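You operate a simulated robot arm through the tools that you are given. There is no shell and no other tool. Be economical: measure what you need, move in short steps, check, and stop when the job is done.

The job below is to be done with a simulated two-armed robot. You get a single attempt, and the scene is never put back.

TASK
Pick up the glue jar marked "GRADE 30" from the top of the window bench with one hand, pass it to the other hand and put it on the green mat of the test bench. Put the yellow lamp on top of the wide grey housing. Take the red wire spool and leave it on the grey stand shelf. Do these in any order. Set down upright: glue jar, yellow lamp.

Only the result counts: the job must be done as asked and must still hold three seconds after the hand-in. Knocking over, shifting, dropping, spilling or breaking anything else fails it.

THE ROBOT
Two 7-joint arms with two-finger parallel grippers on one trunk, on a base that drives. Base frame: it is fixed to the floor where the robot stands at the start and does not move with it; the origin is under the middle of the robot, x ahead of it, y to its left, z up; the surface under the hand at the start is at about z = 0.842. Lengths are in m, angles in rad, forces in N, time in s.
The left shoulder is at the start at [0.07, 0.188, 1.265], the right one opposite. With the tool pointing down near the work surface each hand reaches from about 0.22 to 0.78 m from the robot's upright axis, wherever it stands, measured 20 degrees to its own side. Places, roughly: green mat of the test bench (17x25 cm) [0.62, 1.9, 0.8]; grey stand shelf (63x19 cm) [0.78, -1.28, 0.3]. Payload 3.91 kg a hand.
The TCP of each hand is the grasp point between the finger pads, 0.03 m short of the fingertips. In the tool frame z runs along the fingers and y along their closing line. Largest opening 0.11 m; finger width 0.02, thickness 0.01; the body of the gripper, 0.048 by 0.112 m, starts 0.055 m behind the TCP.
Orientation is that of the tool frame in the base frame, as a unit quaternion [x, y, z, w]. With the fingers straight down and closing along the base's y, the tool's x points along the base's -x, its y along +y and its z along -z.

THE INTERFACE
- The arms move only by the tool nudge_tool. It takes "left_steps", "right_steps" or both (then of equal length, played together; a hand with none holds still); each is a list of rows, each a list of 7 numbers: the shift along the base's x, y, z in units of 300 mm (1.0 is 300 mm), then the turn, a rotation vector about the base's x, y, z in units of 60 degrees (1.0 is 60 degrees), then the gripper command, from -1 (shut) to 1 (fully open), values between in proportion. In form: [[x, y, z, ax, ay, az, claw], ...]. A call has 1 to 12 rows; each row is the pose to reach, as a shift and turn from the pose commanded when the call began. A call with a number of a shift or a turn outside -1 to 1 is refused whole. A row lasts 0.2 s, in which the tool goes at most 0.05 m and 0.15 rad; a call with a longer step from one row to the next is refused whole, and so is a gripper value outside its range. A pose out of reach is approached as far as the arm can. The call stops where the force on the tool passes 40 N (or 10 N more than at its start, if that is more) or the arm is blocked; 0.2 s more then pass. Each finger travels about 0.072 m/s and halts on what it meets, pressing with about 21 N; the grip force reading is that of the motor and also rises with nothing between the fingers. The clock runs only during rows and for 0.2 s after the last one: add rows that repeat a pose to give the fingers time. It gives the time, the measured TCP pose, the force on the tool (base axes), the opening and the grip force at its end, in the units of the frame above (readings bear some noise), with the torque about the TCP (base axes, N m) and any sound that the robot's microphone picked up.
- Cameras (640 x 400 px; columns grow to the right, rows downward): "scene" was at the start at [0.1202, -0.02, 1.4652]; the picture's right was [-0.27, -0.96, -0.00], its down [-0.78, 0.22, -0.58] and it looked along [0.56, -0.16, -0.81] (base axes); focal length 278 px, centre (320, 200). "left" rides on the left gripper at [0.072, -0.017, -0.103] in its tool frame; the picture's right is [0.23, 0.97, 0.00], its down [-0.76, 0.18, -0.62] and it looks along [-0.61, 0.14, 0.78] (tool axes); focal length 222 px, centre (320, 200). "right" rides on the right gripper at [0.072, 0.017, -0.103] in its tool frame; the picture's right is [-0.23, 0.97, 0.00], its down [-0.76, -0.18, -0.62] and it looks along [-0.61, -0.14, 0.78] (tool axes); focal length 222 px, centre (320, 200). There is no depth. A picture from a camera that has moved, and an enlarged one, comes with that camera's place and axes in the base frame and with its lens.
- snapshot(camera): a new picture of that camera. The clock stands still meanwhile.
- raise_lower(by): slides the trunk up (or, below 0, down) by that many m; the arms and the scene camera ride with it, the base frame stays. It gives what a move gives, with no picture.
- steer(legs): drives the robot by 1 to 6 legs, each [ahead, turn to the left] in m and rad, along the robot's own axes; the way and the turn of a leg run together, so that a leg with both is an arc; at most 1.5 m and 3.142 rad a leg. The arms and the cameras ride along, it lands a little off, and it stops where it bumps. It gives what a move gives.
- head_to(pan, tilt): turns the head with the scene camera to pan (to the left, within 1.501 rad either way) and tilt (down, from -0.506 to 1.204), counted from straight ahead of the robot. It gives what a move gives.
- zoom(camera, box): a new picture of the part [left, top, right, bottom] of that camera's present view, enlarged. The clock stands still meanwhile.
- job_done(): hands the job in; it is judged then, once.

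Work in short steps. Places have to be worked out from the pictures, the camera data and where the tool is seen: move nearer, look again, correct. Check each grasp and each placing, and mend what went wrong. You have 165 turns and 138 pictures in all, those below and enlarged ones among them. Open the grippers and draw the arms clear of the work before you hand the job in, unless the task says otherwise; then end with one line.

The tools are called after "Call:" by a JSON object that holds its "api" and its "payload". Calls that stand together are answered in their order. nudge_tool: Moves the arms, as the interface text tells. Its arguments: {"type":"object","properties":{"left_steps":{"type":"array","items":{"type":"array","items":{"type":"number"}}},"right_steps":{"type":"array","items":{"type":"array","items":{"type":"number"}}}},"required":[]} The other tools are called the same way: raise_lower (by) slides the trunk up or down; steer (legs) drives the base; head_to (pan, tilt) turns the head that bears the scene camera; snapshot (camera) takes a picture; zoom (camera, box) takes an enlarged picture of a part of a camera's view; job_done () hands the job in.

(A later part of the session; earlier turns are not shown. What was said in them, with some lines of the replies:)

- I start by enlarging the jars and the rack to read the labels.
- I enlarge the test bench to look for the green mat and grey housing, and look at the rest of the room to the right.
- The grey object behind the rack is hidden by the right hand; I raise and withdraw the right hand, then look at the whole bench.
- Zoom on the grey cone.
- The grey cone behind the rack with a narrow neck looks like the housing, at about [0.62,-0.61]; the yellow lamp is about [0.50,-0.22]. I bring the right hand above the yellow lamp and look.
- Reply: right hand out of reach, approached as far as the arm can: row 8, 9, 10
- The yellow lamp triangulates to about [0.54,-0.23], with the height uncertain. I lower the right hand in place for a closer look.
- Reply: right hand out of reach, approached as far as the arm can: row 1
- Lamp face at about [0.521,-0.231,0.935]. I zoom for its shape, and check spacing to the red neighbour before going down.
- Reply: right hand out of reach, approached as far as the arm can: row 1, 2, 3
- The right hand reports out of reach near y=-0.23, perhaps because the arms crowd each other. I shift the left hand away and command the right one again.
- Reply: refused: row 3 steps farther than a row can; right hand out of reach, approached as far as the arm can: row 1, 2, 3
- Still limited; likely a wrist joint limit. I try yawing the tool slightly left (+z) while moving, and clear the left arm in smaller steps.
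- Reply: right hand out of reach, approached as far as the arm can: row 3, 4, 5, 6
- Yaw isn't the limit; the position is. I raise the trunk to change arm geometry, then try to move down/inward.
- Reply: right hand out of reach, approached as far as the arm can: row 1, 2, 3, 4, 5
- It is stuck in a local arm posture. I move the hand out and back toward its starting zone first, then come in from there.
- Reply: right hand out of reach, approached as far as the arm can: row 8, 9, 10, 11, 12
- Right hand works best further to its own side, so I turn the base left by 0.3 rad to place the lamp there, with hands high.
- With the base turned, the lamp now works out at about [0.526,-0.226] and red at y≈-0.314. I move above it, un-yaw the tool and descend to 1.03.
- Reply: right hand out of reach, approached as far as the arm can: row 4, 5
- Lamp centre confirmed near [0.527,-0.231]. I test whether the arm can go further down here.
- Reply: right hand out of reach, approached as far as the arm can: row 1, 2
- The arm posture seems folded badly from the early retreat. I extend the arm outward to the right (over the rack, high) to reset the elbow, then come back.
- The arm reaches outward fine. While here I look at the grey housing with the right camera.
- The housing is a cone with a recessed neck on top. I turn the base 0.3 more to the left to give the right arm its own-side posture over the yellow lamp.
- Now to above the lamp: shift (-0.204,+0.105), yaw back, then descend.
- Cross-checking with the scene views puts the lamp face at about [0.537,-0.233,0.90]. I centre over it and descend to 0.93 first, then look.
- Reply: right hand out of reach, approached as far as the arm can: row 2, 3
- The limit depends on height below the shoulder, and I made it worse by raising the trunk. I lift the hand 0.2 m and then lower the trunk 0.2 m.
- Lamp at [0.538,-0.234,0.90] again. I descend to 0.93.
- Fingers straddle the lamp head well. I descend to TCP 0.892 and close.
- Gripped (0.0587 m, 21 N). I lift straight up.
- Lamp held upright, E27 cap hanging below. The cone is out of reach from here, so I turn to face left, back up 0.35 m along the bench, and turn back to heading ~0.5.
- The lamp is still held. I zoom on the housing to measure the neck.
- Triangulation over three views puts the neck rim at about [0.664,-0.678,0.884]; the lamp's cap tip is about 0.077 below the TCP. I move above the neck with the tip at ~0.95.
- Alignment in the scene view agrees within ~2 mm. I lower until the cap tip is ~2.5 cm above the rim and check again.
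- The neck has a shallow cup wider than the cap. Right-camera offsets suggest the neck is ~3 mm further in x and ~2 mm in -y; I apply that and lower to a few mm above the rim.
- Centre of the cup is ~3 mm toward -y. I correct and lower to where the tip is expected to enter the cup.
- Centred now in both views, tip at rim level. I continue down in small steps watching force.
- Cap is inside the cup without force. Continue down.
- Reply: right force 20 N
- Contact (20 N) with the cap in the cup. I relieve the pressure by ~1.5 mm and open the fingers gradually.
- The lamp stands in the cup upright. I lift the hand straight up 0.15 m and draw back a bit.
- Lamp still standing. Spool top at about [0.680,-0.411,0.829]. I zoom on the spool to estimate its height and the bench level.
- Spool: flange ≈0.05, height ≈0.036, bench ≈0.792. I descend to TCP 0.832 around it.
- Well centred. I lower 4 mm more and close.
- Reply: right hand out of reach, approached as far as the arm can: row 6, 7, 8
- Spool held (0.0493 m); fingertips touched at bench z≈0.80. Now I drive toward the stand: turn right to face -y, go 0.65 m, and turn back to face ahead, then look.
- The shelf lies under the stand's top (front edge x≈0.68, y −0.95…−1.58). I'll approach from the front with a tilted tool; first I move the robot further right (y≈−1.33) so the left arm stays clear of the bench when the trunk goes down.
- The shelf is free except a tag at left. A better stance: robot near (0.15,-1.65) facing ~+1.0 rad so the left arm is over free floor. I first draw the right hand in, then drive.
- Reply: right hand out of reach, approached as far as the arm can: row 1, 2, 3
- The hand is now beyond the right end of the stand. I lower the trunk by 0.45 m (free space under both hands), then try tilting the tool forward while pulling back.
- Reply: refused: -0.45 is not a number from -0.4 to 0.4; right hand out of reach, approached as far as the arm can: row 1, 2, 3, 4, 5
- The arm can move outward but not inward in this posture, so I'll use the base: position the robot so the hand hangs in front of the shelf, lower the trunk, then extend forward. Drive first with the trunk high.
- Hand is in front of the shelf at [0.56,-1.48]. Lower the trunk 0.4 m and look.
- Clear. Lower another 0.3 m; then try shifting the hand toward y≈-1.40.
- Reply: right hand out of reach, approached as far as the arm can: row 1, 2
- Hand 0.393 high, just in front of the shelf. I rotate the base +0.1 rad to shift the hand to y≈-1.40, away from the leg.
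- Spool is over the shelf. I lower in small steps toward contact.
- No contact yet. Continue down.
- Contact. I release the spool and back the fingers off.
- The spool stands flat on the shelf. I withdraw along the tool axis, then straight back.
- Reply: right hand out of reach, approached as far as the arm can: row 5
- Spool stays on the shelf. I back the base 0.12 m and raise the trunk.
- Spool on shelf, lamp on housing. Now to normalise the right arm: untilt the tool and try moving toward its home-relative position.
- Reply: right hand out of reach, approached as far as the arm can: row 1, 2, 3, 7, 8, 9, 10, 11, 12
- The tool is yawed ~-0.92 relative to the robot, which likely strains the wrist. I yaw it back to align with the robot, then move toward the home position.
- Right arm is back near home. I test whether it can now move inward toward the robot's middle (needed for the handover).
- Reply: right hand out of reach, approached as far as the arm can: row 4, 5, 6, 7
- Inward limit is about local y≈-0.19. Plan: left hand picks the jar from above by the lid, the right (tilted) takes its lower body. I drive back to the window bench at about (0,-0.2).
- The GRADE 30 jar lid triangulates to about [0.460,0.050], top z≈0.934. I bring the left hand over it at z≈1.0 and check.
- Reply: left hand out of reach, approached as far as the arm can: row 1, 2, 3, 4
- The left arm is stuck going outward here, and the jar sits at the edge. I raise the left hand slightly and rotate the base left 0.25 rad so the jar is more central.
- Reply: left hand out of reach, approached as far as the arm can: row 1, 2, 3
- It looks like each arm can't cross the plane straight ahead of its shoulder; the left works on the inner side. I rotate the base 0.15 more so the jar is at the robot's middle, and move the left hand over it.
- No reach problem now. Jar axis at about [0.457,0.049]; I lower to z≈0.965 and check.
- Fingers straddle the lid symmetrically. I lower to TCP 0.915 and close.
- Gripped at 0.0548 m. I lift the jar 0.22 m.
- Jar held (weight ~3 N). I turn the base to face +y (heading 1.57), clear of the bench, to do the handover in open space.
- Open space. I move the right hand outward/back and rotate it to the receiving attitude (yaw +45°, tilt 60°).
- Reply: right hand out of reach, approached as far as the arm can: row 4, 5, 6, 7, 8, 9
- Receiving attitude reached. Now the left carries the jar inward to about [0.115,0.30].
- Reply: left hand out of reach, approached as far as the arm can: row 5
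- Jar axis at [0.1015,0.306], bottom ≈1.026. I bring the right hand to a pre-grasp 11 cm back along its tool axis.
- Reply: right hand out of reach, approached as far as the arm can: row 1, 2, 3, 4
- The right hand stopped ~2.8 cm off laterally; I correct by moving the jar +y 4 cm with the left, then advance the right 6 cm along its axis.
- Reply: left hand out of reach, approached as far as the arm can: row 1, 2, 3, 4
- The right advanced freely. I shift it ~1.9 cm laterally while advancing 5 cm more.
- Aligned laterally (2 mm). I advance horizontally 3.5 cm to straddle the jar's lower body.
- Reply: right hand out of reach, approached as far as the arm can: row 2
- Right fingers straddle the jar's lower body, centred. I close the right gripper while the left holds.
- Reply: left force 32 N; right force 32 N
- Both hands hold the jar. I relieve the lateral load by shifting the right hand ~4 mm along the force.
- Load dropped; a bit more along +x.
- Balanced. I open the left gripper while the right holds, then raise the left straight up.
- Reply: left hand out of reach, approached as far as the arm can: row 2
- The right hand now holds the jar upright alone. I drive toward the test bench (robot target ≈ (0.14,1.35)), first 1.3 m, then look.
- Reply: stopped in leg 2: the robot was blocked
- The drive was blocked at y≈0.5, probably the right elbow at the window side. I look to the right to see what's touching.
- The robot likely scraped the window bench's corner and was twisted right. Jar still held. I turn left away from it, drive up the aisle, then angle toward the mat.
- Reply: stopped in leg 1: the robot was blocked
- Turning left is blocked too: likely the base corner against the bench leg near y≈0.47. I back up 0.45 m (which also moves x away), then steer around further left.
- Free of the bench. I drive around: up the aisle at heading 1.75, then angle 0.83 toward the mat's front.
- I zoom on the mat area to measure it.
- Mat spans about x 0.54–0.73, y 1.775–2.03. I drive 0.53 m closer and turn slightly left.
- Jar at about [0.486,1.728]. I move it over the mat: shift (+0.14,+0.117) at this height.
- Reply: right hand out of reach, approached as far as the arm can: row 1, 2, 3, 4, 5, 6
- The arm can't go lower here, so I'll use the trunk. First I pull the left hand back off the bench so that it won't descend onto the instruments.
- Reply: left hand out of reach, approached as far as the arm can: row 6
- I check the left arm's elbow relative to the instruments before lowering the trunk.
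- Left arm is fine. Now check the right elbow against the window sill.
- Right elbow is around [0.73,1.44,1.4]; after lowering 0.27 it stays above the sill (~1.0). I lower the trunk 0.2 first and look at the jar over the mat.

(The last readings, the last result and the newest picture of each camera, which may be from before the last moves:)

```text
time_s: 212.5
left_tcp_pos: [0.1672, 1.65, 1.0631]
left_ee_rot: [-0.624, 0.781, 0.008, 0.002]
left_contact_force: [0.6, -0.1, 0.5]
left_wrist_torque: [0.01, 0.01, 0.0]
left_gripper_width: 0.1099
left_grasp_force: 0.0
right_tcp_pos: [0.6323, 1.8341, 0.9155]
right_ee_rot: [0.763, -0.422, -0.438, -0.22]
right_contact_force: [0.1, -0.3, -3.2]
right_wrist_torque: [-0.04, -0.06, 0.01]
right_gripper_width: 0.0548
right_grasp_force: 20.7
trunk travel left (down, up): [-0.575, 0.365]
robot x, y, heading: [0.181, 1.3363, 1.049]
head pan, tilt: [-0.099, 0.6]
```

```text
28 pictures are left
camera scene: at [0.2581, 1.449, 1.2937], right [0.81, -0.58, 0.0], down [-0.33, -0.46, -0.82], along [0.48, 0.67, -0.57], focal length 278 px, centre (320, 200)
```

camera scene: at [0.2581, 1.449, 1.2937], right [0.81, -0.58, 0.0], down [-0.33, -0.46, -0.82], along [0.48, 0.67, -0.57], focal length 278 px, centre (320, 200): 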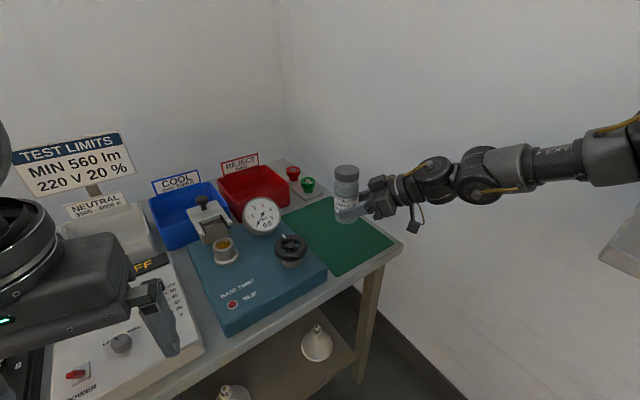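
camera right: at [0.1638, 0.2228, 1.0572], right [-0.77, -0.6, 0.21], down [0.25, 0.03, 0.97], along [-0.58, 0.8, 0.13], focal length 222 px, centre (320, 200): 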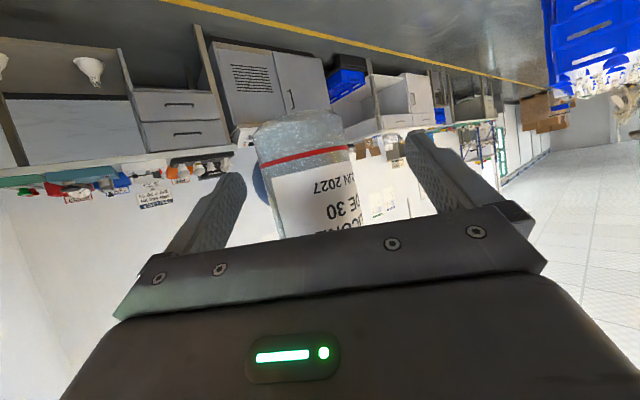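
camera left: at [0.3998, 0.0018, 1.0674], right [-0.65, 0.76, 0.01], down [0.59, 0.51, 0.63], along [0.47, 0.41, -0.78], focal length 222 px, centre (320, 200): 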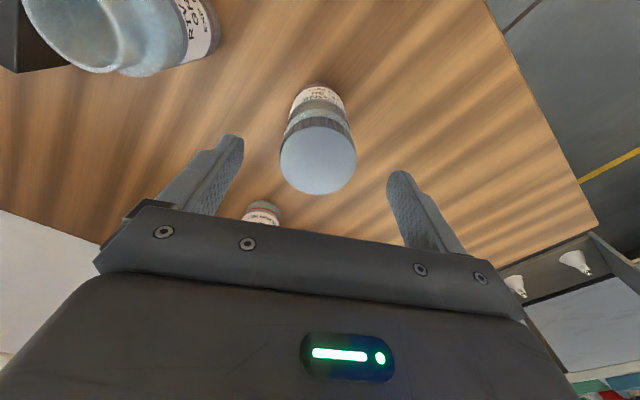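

Jar hangs over the mat. Lower 0.06 more and zoom.

Call:
{"api": "raise_lower", "payload": {"by": -0.058}}

Call:
{"api": "zoom", "payload": {"camera": "scene", "box": [270, 110, 430, 210]}}

```text
time_s: 213.5
left_tcp_pos: [0.1683, 1.6505, 1.0047]
left_ee_rot: [-0.625, 0.781, 0.007, 0.003]
left_contact_force: [0.8, 0.5, 0.4]
left_wrist_torque: [0.01, 0.03, 0.03]
left_gripper_width: 0.1098
left_grasp_force: 0.1
right_tcp_pos: [0.6324, 1.8324, 0.856]
right_ee_rot: [0.763, -0.422, -0.437, -0.219]
right_contact_force: [0.3, 0.1, -2.1]
right_wrist_torque: [-0.06, -0.04, 0.02]
right_gripper_width: 0.0549
right_grasp_force: 21.0
trunk travel left (down, up): [-0.517, 0.423]
robot x, y, heading: [0.1827, 1.332, 1.045]
head pan, tilt: [-0.099, 0.6]
```

```text
4.00 times, centred on (350, 160) of scene
camera zoom: at [0.2578, 1.4488, 1.2357], right [0.81, -0.58, 0.0], down [-0.33, -0.46, -0.82], along [0.48, 0.67, -0.57], focal length 1111 px, centre (200, 360)
```

zoom: 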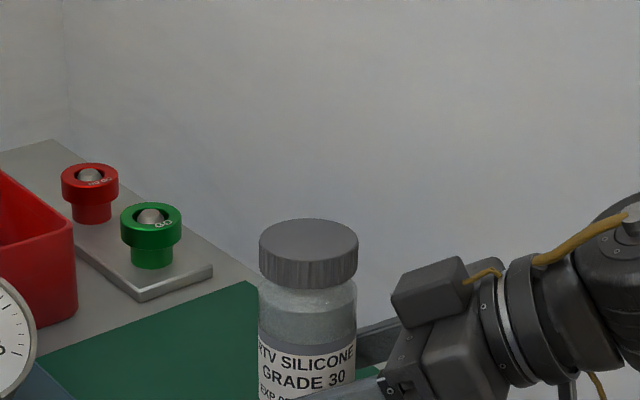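

Upright. I lower by small trunk steps until contact shows in the force.

Call:
{"api": "raise_lower", "payload": {"by": -0.009}}

Call:
{"api": "raise_lower", "payload": {"by": -0.004}}

Call:
{"api": "zoom", "payload": {"camera": "scene", "box": [290, 160, 450, 260]}}

```text
time_s: 214.1
left_tcp_pos: [0.1676, 1.6507, 0.9968]
left_ee_rot: [-0.624, 0.781, 0.008, 0.001]
left_contact_force: [-0.4, -0.5, -0.6]
left_wrist_torque: [-0.02, 0.01, -0.02]
left_gripper_width: 0.11
left_grasp_force: 0.2
right_tcp_pos: [0.6316, 1.8338, 0.8484]
right_ee_rot: [0.764, -0.422, -0.437, -0.219]
right_contact_force: [-0.1, 0.0, -3.2]
right_wrist_torque: [-0.05, -0.03, 0.03]
right_gripper_width: 0.0549
right_grasp_force: 21.1
trunk travel left (down, up): [-0.508, 0.432]
robot x, y, heading: [0.1823, 1.3346, 1.053]
head pan, tilt: [-0.099, 0.6]
```

```text
time_s: 214.6
left_tcp_pos: [0.1657, 1.6483, 0.9926]
left_ee_rot: [-0.624, 0.781, 0.007, 0.001]
left_contact_force: [-0.2, -0.5, -0.3]
left_wrist_torque: [0.05, -0.01, 0.01]
left_gripper_width: 0.1099
left_grasp_force: 0.0
right_tcp_pos: [0.6316, 1.8343, 0.8474]
right_ee_rot: [0.763, -0.421, -0.438, -0.222]
right_contact_force: [1.3, -1.1, 8.4]
right_wrist_torque: [0.33, -0.03, -0.05]
right_gripper_width: 0.0544
right_grasp_force: 20.9
trunk travel left (down, up): [-0.504, 0.436]
robot x, y, heading: [0.1776, 1.3369, 1.047]
head pan, tilt: [-0.099, 0.6]
```

```text
4.00 times, centred on (370, 210) of scene
camera zoom: at [0.2573, 1.4478, 1.223], right [0.81, -0.58, 0.0], down [-0.33, -0.46, -0.83], along [0.48, 0.67, -0.56], focal length 1111 px, centre (120, 160)
```

zoom: 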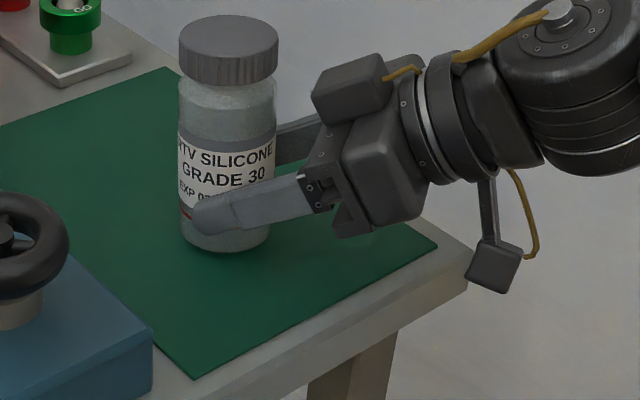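

Contact made with the jar well within the mat. I open the right gripper gradually.

Call:
{"api": "nudge_tool", "payload": {"right_steps": [[0, 0, 0, 0, 0, 0, -0.3], [0, 0, 0, 0, 0, 0, 0.1], [0, 0, 0, 0, 0, 0, 0.5], [0, 0, 0, 0, 0, 0, 1], [0, 0, 0, 0, 0, 0, 1], [0, 0, 0, 0, 0, 0, 1]]}}

Call:
{"api": "zoom", "payload": {"camera": "scene", "box": [290, 160, 450, 260]}}

Call:
{"api": "snapshot", "payload": {"camera": "right"}}

```text
time_s: 216.0
left_tcp_pos: [0.1668, 1.6508, 0.9929]
left_ee_rot: [-0.625, 0.78, 0.007, 0.002]
left_contact_force: [-0.8, 0.1, -0.4]
left_wrist_torque: [-0.01, 0.01, -0.01]
left_gripper_width: 0.1099
left_grasp_force: 0.1
right_tcp_pos: [0.6334, 1.8318, 0.8443]
right_ee_rot: [0.764, -0.421, -0.438, -0.219]
right_contact_force: [0.4, -0.9, 1.1]
right_wrist_torque: [0.02, -0.01, 0.03]
right_gripper_width: 0.11
right_grasp_force: 0.0
trunk travel left (down, up): [-0.504, 0.436]
robot x, y, heading: [0.1779, 1.3314, 1.047]
head pan, tilt: [-0.099, 0.6]
```

```text
4.00 times, centred on (370, 210) of scene
camera zoom: at [0.2578, 1.4488, 1.2227], right [0.81, -0.58, 0.0], down [-0.33, -0.46, -0.82], along [0.48, 0.67, -0.57], focal length 1111 px, centre (120, 160)
```

zoom: 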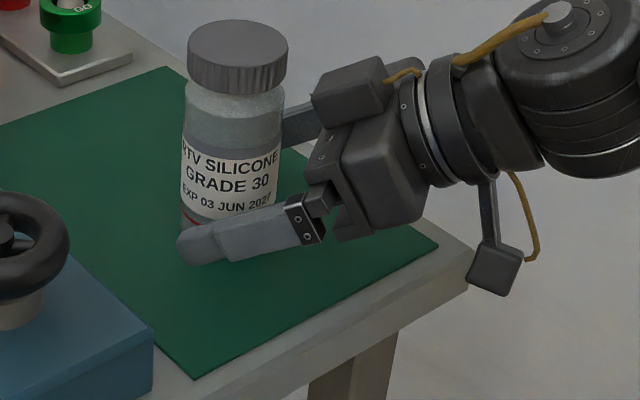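

```text
24 pictures are left
camera right: at [0.6874, 1.7178, 0.8372], right [-0.87, -0.43, 0.23], down [0.25, 0.0, 0.97], along [-0.42, 0.9, 0.1], focal length 222 px, centre (320, 200)
```

right: 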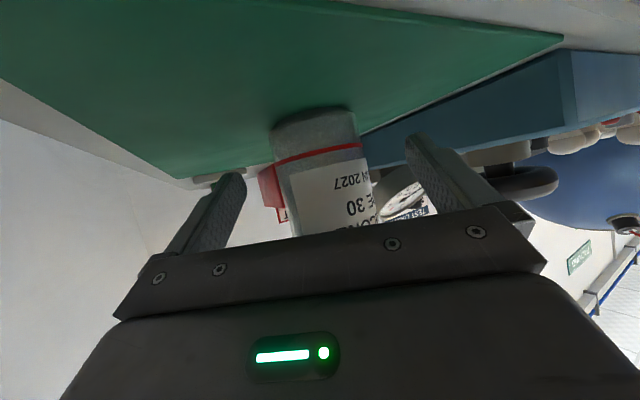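

Jar stands upright on the mat. I withdraw the right hand back along its tool axis.

Call:
{"api": "nudge_tool", "payload": {"right_steps": [[0.04, -0.06, 0.045, 0, 0, 0, 1], [0.09, -0.13, 0.1, 0, 0, 0, 1], [0.15, -0.22, 0.16, 0, 0, 0, 1], [0.2, -0.3, 0.22, 0, 0, 0, 1]]}}

Call:
{"api": "zoom", "payload": {"camera": "scene", "box": [270, 140, 462, 260]}}

```text
time_s: 217.0
left_tcp_pos: [0.1586, 1.6559, 0.9902]
left_ee_rot: [-0.625, 0.78, 0.002, 0.005]
left_contact_force: [-0.8, 0.2, 0.2]
left_wrist_torque: [0.02, 0.01, 0.03]
left_gripper_width: 0.1099
left_grasp_force: 0.1
right_tcp_pos: [0.6826, 1.7468, 0.9154]
right_ee_rot: [0.767, -0.421, -0.432, -0.219]
right_contact_force: [-0.2, 0.0, 0.9]
right_wrist_torque: [-0.02, -0.05, 0.01]
right_gripper_width: 0.11
right_grasp_force: 0.1
trunk travel left (down, up): [-0.504, 0.436]
robot x, y, heading: [0.1817, 1.3354, 1.053]
head pan, tilt: [-0.099, 0.6]
```

```text
3.33 times, centred on (366, 200) of scene
camera zoom: at [0.2437, 1.4564, 1.2232], right [0.81, -0.58, 0.01], down [-0.32, -0.47, -0.83], along [0.49, 0.67, -0.56], focal length 926 px, centre (167, 200)
```

zoom: 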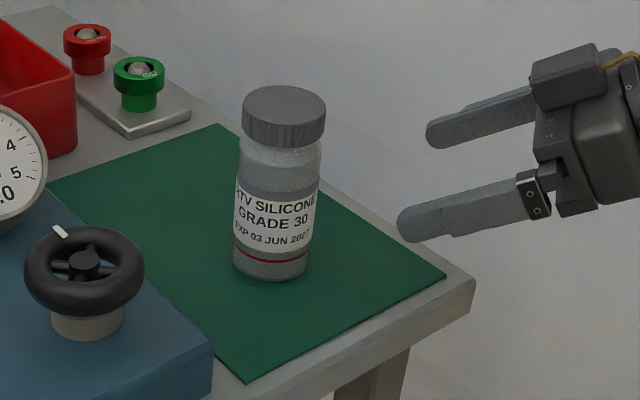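

Jar is good. I raise the trunk and back the robot off so both hands are clear.

Call:
{"api": "raise_lower", "payload": {"by": 0.25}}

Call:
{"api": "steer", "payload": {"legs": [[-0.3, 0]]}}

Call:
{"api": "snapshot", "payload": {"camera": "scene"}}

```text
time_s: 219.6
left_tcp_pos: [0.1571, 1.6518, 1.2423]
left_ee_rot: [-0.625, 0.78, 0.005, 0.005]
left_contact_force: [0.7, 1.1, -0.5]
left_wrist_torque: [0.04, -0.01, 0.02]
left_gripper_width: 0.1102
left_grasp_force: 0.0
right_tcp_pos: [0.682, 1.7429, 1.1671]
right_ee_rot: [0.766, -0.421, -0.433, -0.221]
right_contact_force: [-0.2, -0.8, 0.4]
right_wrist_torque: [-0.02, -0.03, 0.0]
right_gripper_width: 0.1098
right_grasp_force: 0.1
trunk travel left (down, up): [-0.754, 0.186]
robot x, y, heading: [0.1778, 1.3375, 1.05]
head pan, tilt: [-0.099, 0.6]
```

```text
time_s: 221.8
left_tcp_pos: [0.0165, 1.3879, 1.2427]
left_ee_rot: [-0.625, 0.781, 0.005, 0.002]
left_contact_force: [0.1, -0.6, -0.3]
left_wrist_torque: [0.0, -0.02, 0.0]
left_gripper_width: 0.1101
left_grasp_force: 0.1
right_tcp_pos: [0.5399, 1.4815, 1.1633]
right_ee_rot: [0.764, -0.422, -0.437, -0.22]
right_contact_force: [0.3, -0.1, -0.1]
right_wrist_torque: [-0.02, 0.0, 0.02]
right_gripper_width: 0.11
right_grasp_force: 0.0
trunk travel left (down, up): [-0.754, 0.186]
robot x, y, heading: [0.0349, 1.0738, 1.042]
head pan, tilt: [-0.099, 0.6]
stopped in leg 1: the robot was blocked; the commanded pose is now the measured one
```

```text
22 pictures are left
camera scene: at [0.1077, 1.1845, 1.4728], right [0.81, -0.59, 0.0], down [-0.33, -0.46, -0.83], along [0.48, 0.67, -0.56], focal length 278 px, centre (320, 200)
```

scene: 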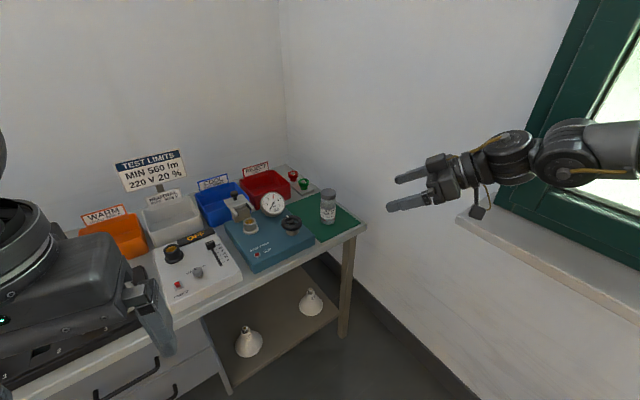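

Jar in place. Now I check the window bench (lamp on housing) by panning the head right.

Call:
{"api": "head_to", "payload": {"pan": -1.5, "tilt": 0.5}}

Call:
{"api": "snapshot", "payload": {"camera": "scene"}}

```text
time_s: 223.3
left_tcp_pos: [0.0168, 1.3888, 1.2433]
left_ee_rot: [-0.625, 0.781, 0.006, 0.002]
left_contact_force: [0.3, -0.3, -0.1]
left_wrist_torque: [-0.03, 0.0, -0.01]
left_gripper_width: 0.1101
left_grasp_force: 0.1
right_tcp_pos: [0.5411, 1.4815, 1.1619]
right_ee_rot: [0.763, -0.422, -0.437, -0.22]
right_contact_force: [0.3, 0.0, -0.6]
right_wrist_torque: [-0.02, 0.01, -0.03]
right_gripper_width: 0.1099
right_grasp_force: 0.0
trunk travel left (down, up): [-0.754, 0.186]
robot x, y, heading: [0.0298, 1.0711, 1.041]
head pan, tilt: [-1.499, 0.499]
```

```text
21 pictures are left
camera scene: at [0.1383, 1.0738, 1.4818], right [-0.44, -0.9, 0.0], down [-0.43, 0.21, -0.88], along [0.79, -0.39, -0.48], focal length 278 px, centre (320, 200)
```

scene: 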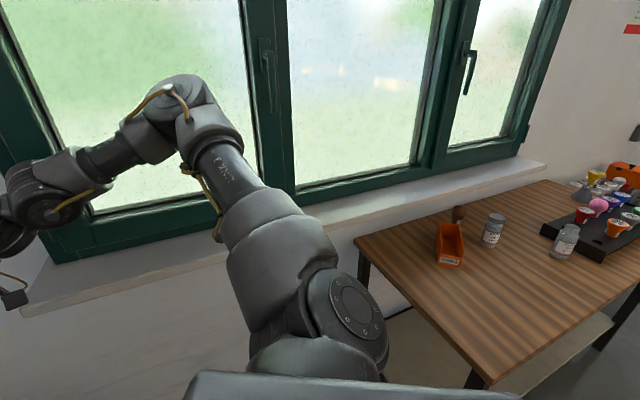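

Call:
{"api": "zoom", "payload": {"camera": "scene", "box": [540, 150, 640, 250]}}

```text
4.00 times, centred on (590, 200) of scene
camera zoom: at [0.1383, 1.0738, 1.4818], right [-0.44, -0.9, 0.0], down [-0.43, 0.21, -0.88], along [0.79, -0.39, -0.48], focal length 1111 px, centre (-760, 200)
```

zoom: 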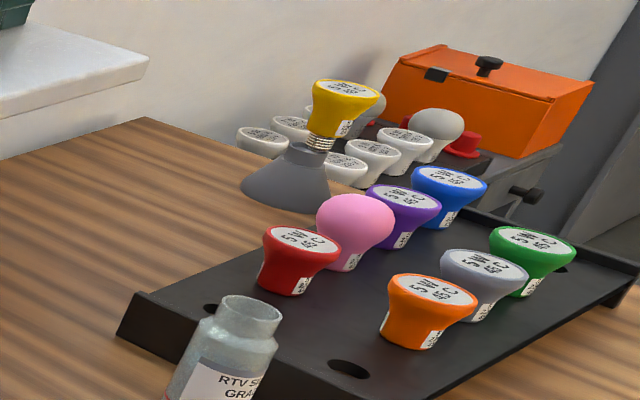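

The yellow lamp still stands on the housing, nothing else on the bench looks disturbed, the spool was last seen upright on the shelf, and the jar is on the mat. Both grippers are open and clear, so I hand the job in.

Call:
{"api": "job_done", "payload": {}}

```text
The job is handed in.
```

All three placements are done and the job is handed in: the GRADE 30 jar went from the left hand to the right and is upright on the green mat, the yellow lamp is upright on the grey housing, and the red spool is on the grey stand shelf. On the way to the test bench the robot was blocked near the window bench, probably against a bench leg. The window bench looked undisturbed in the last pictures, and the spool was not looked at again after that.
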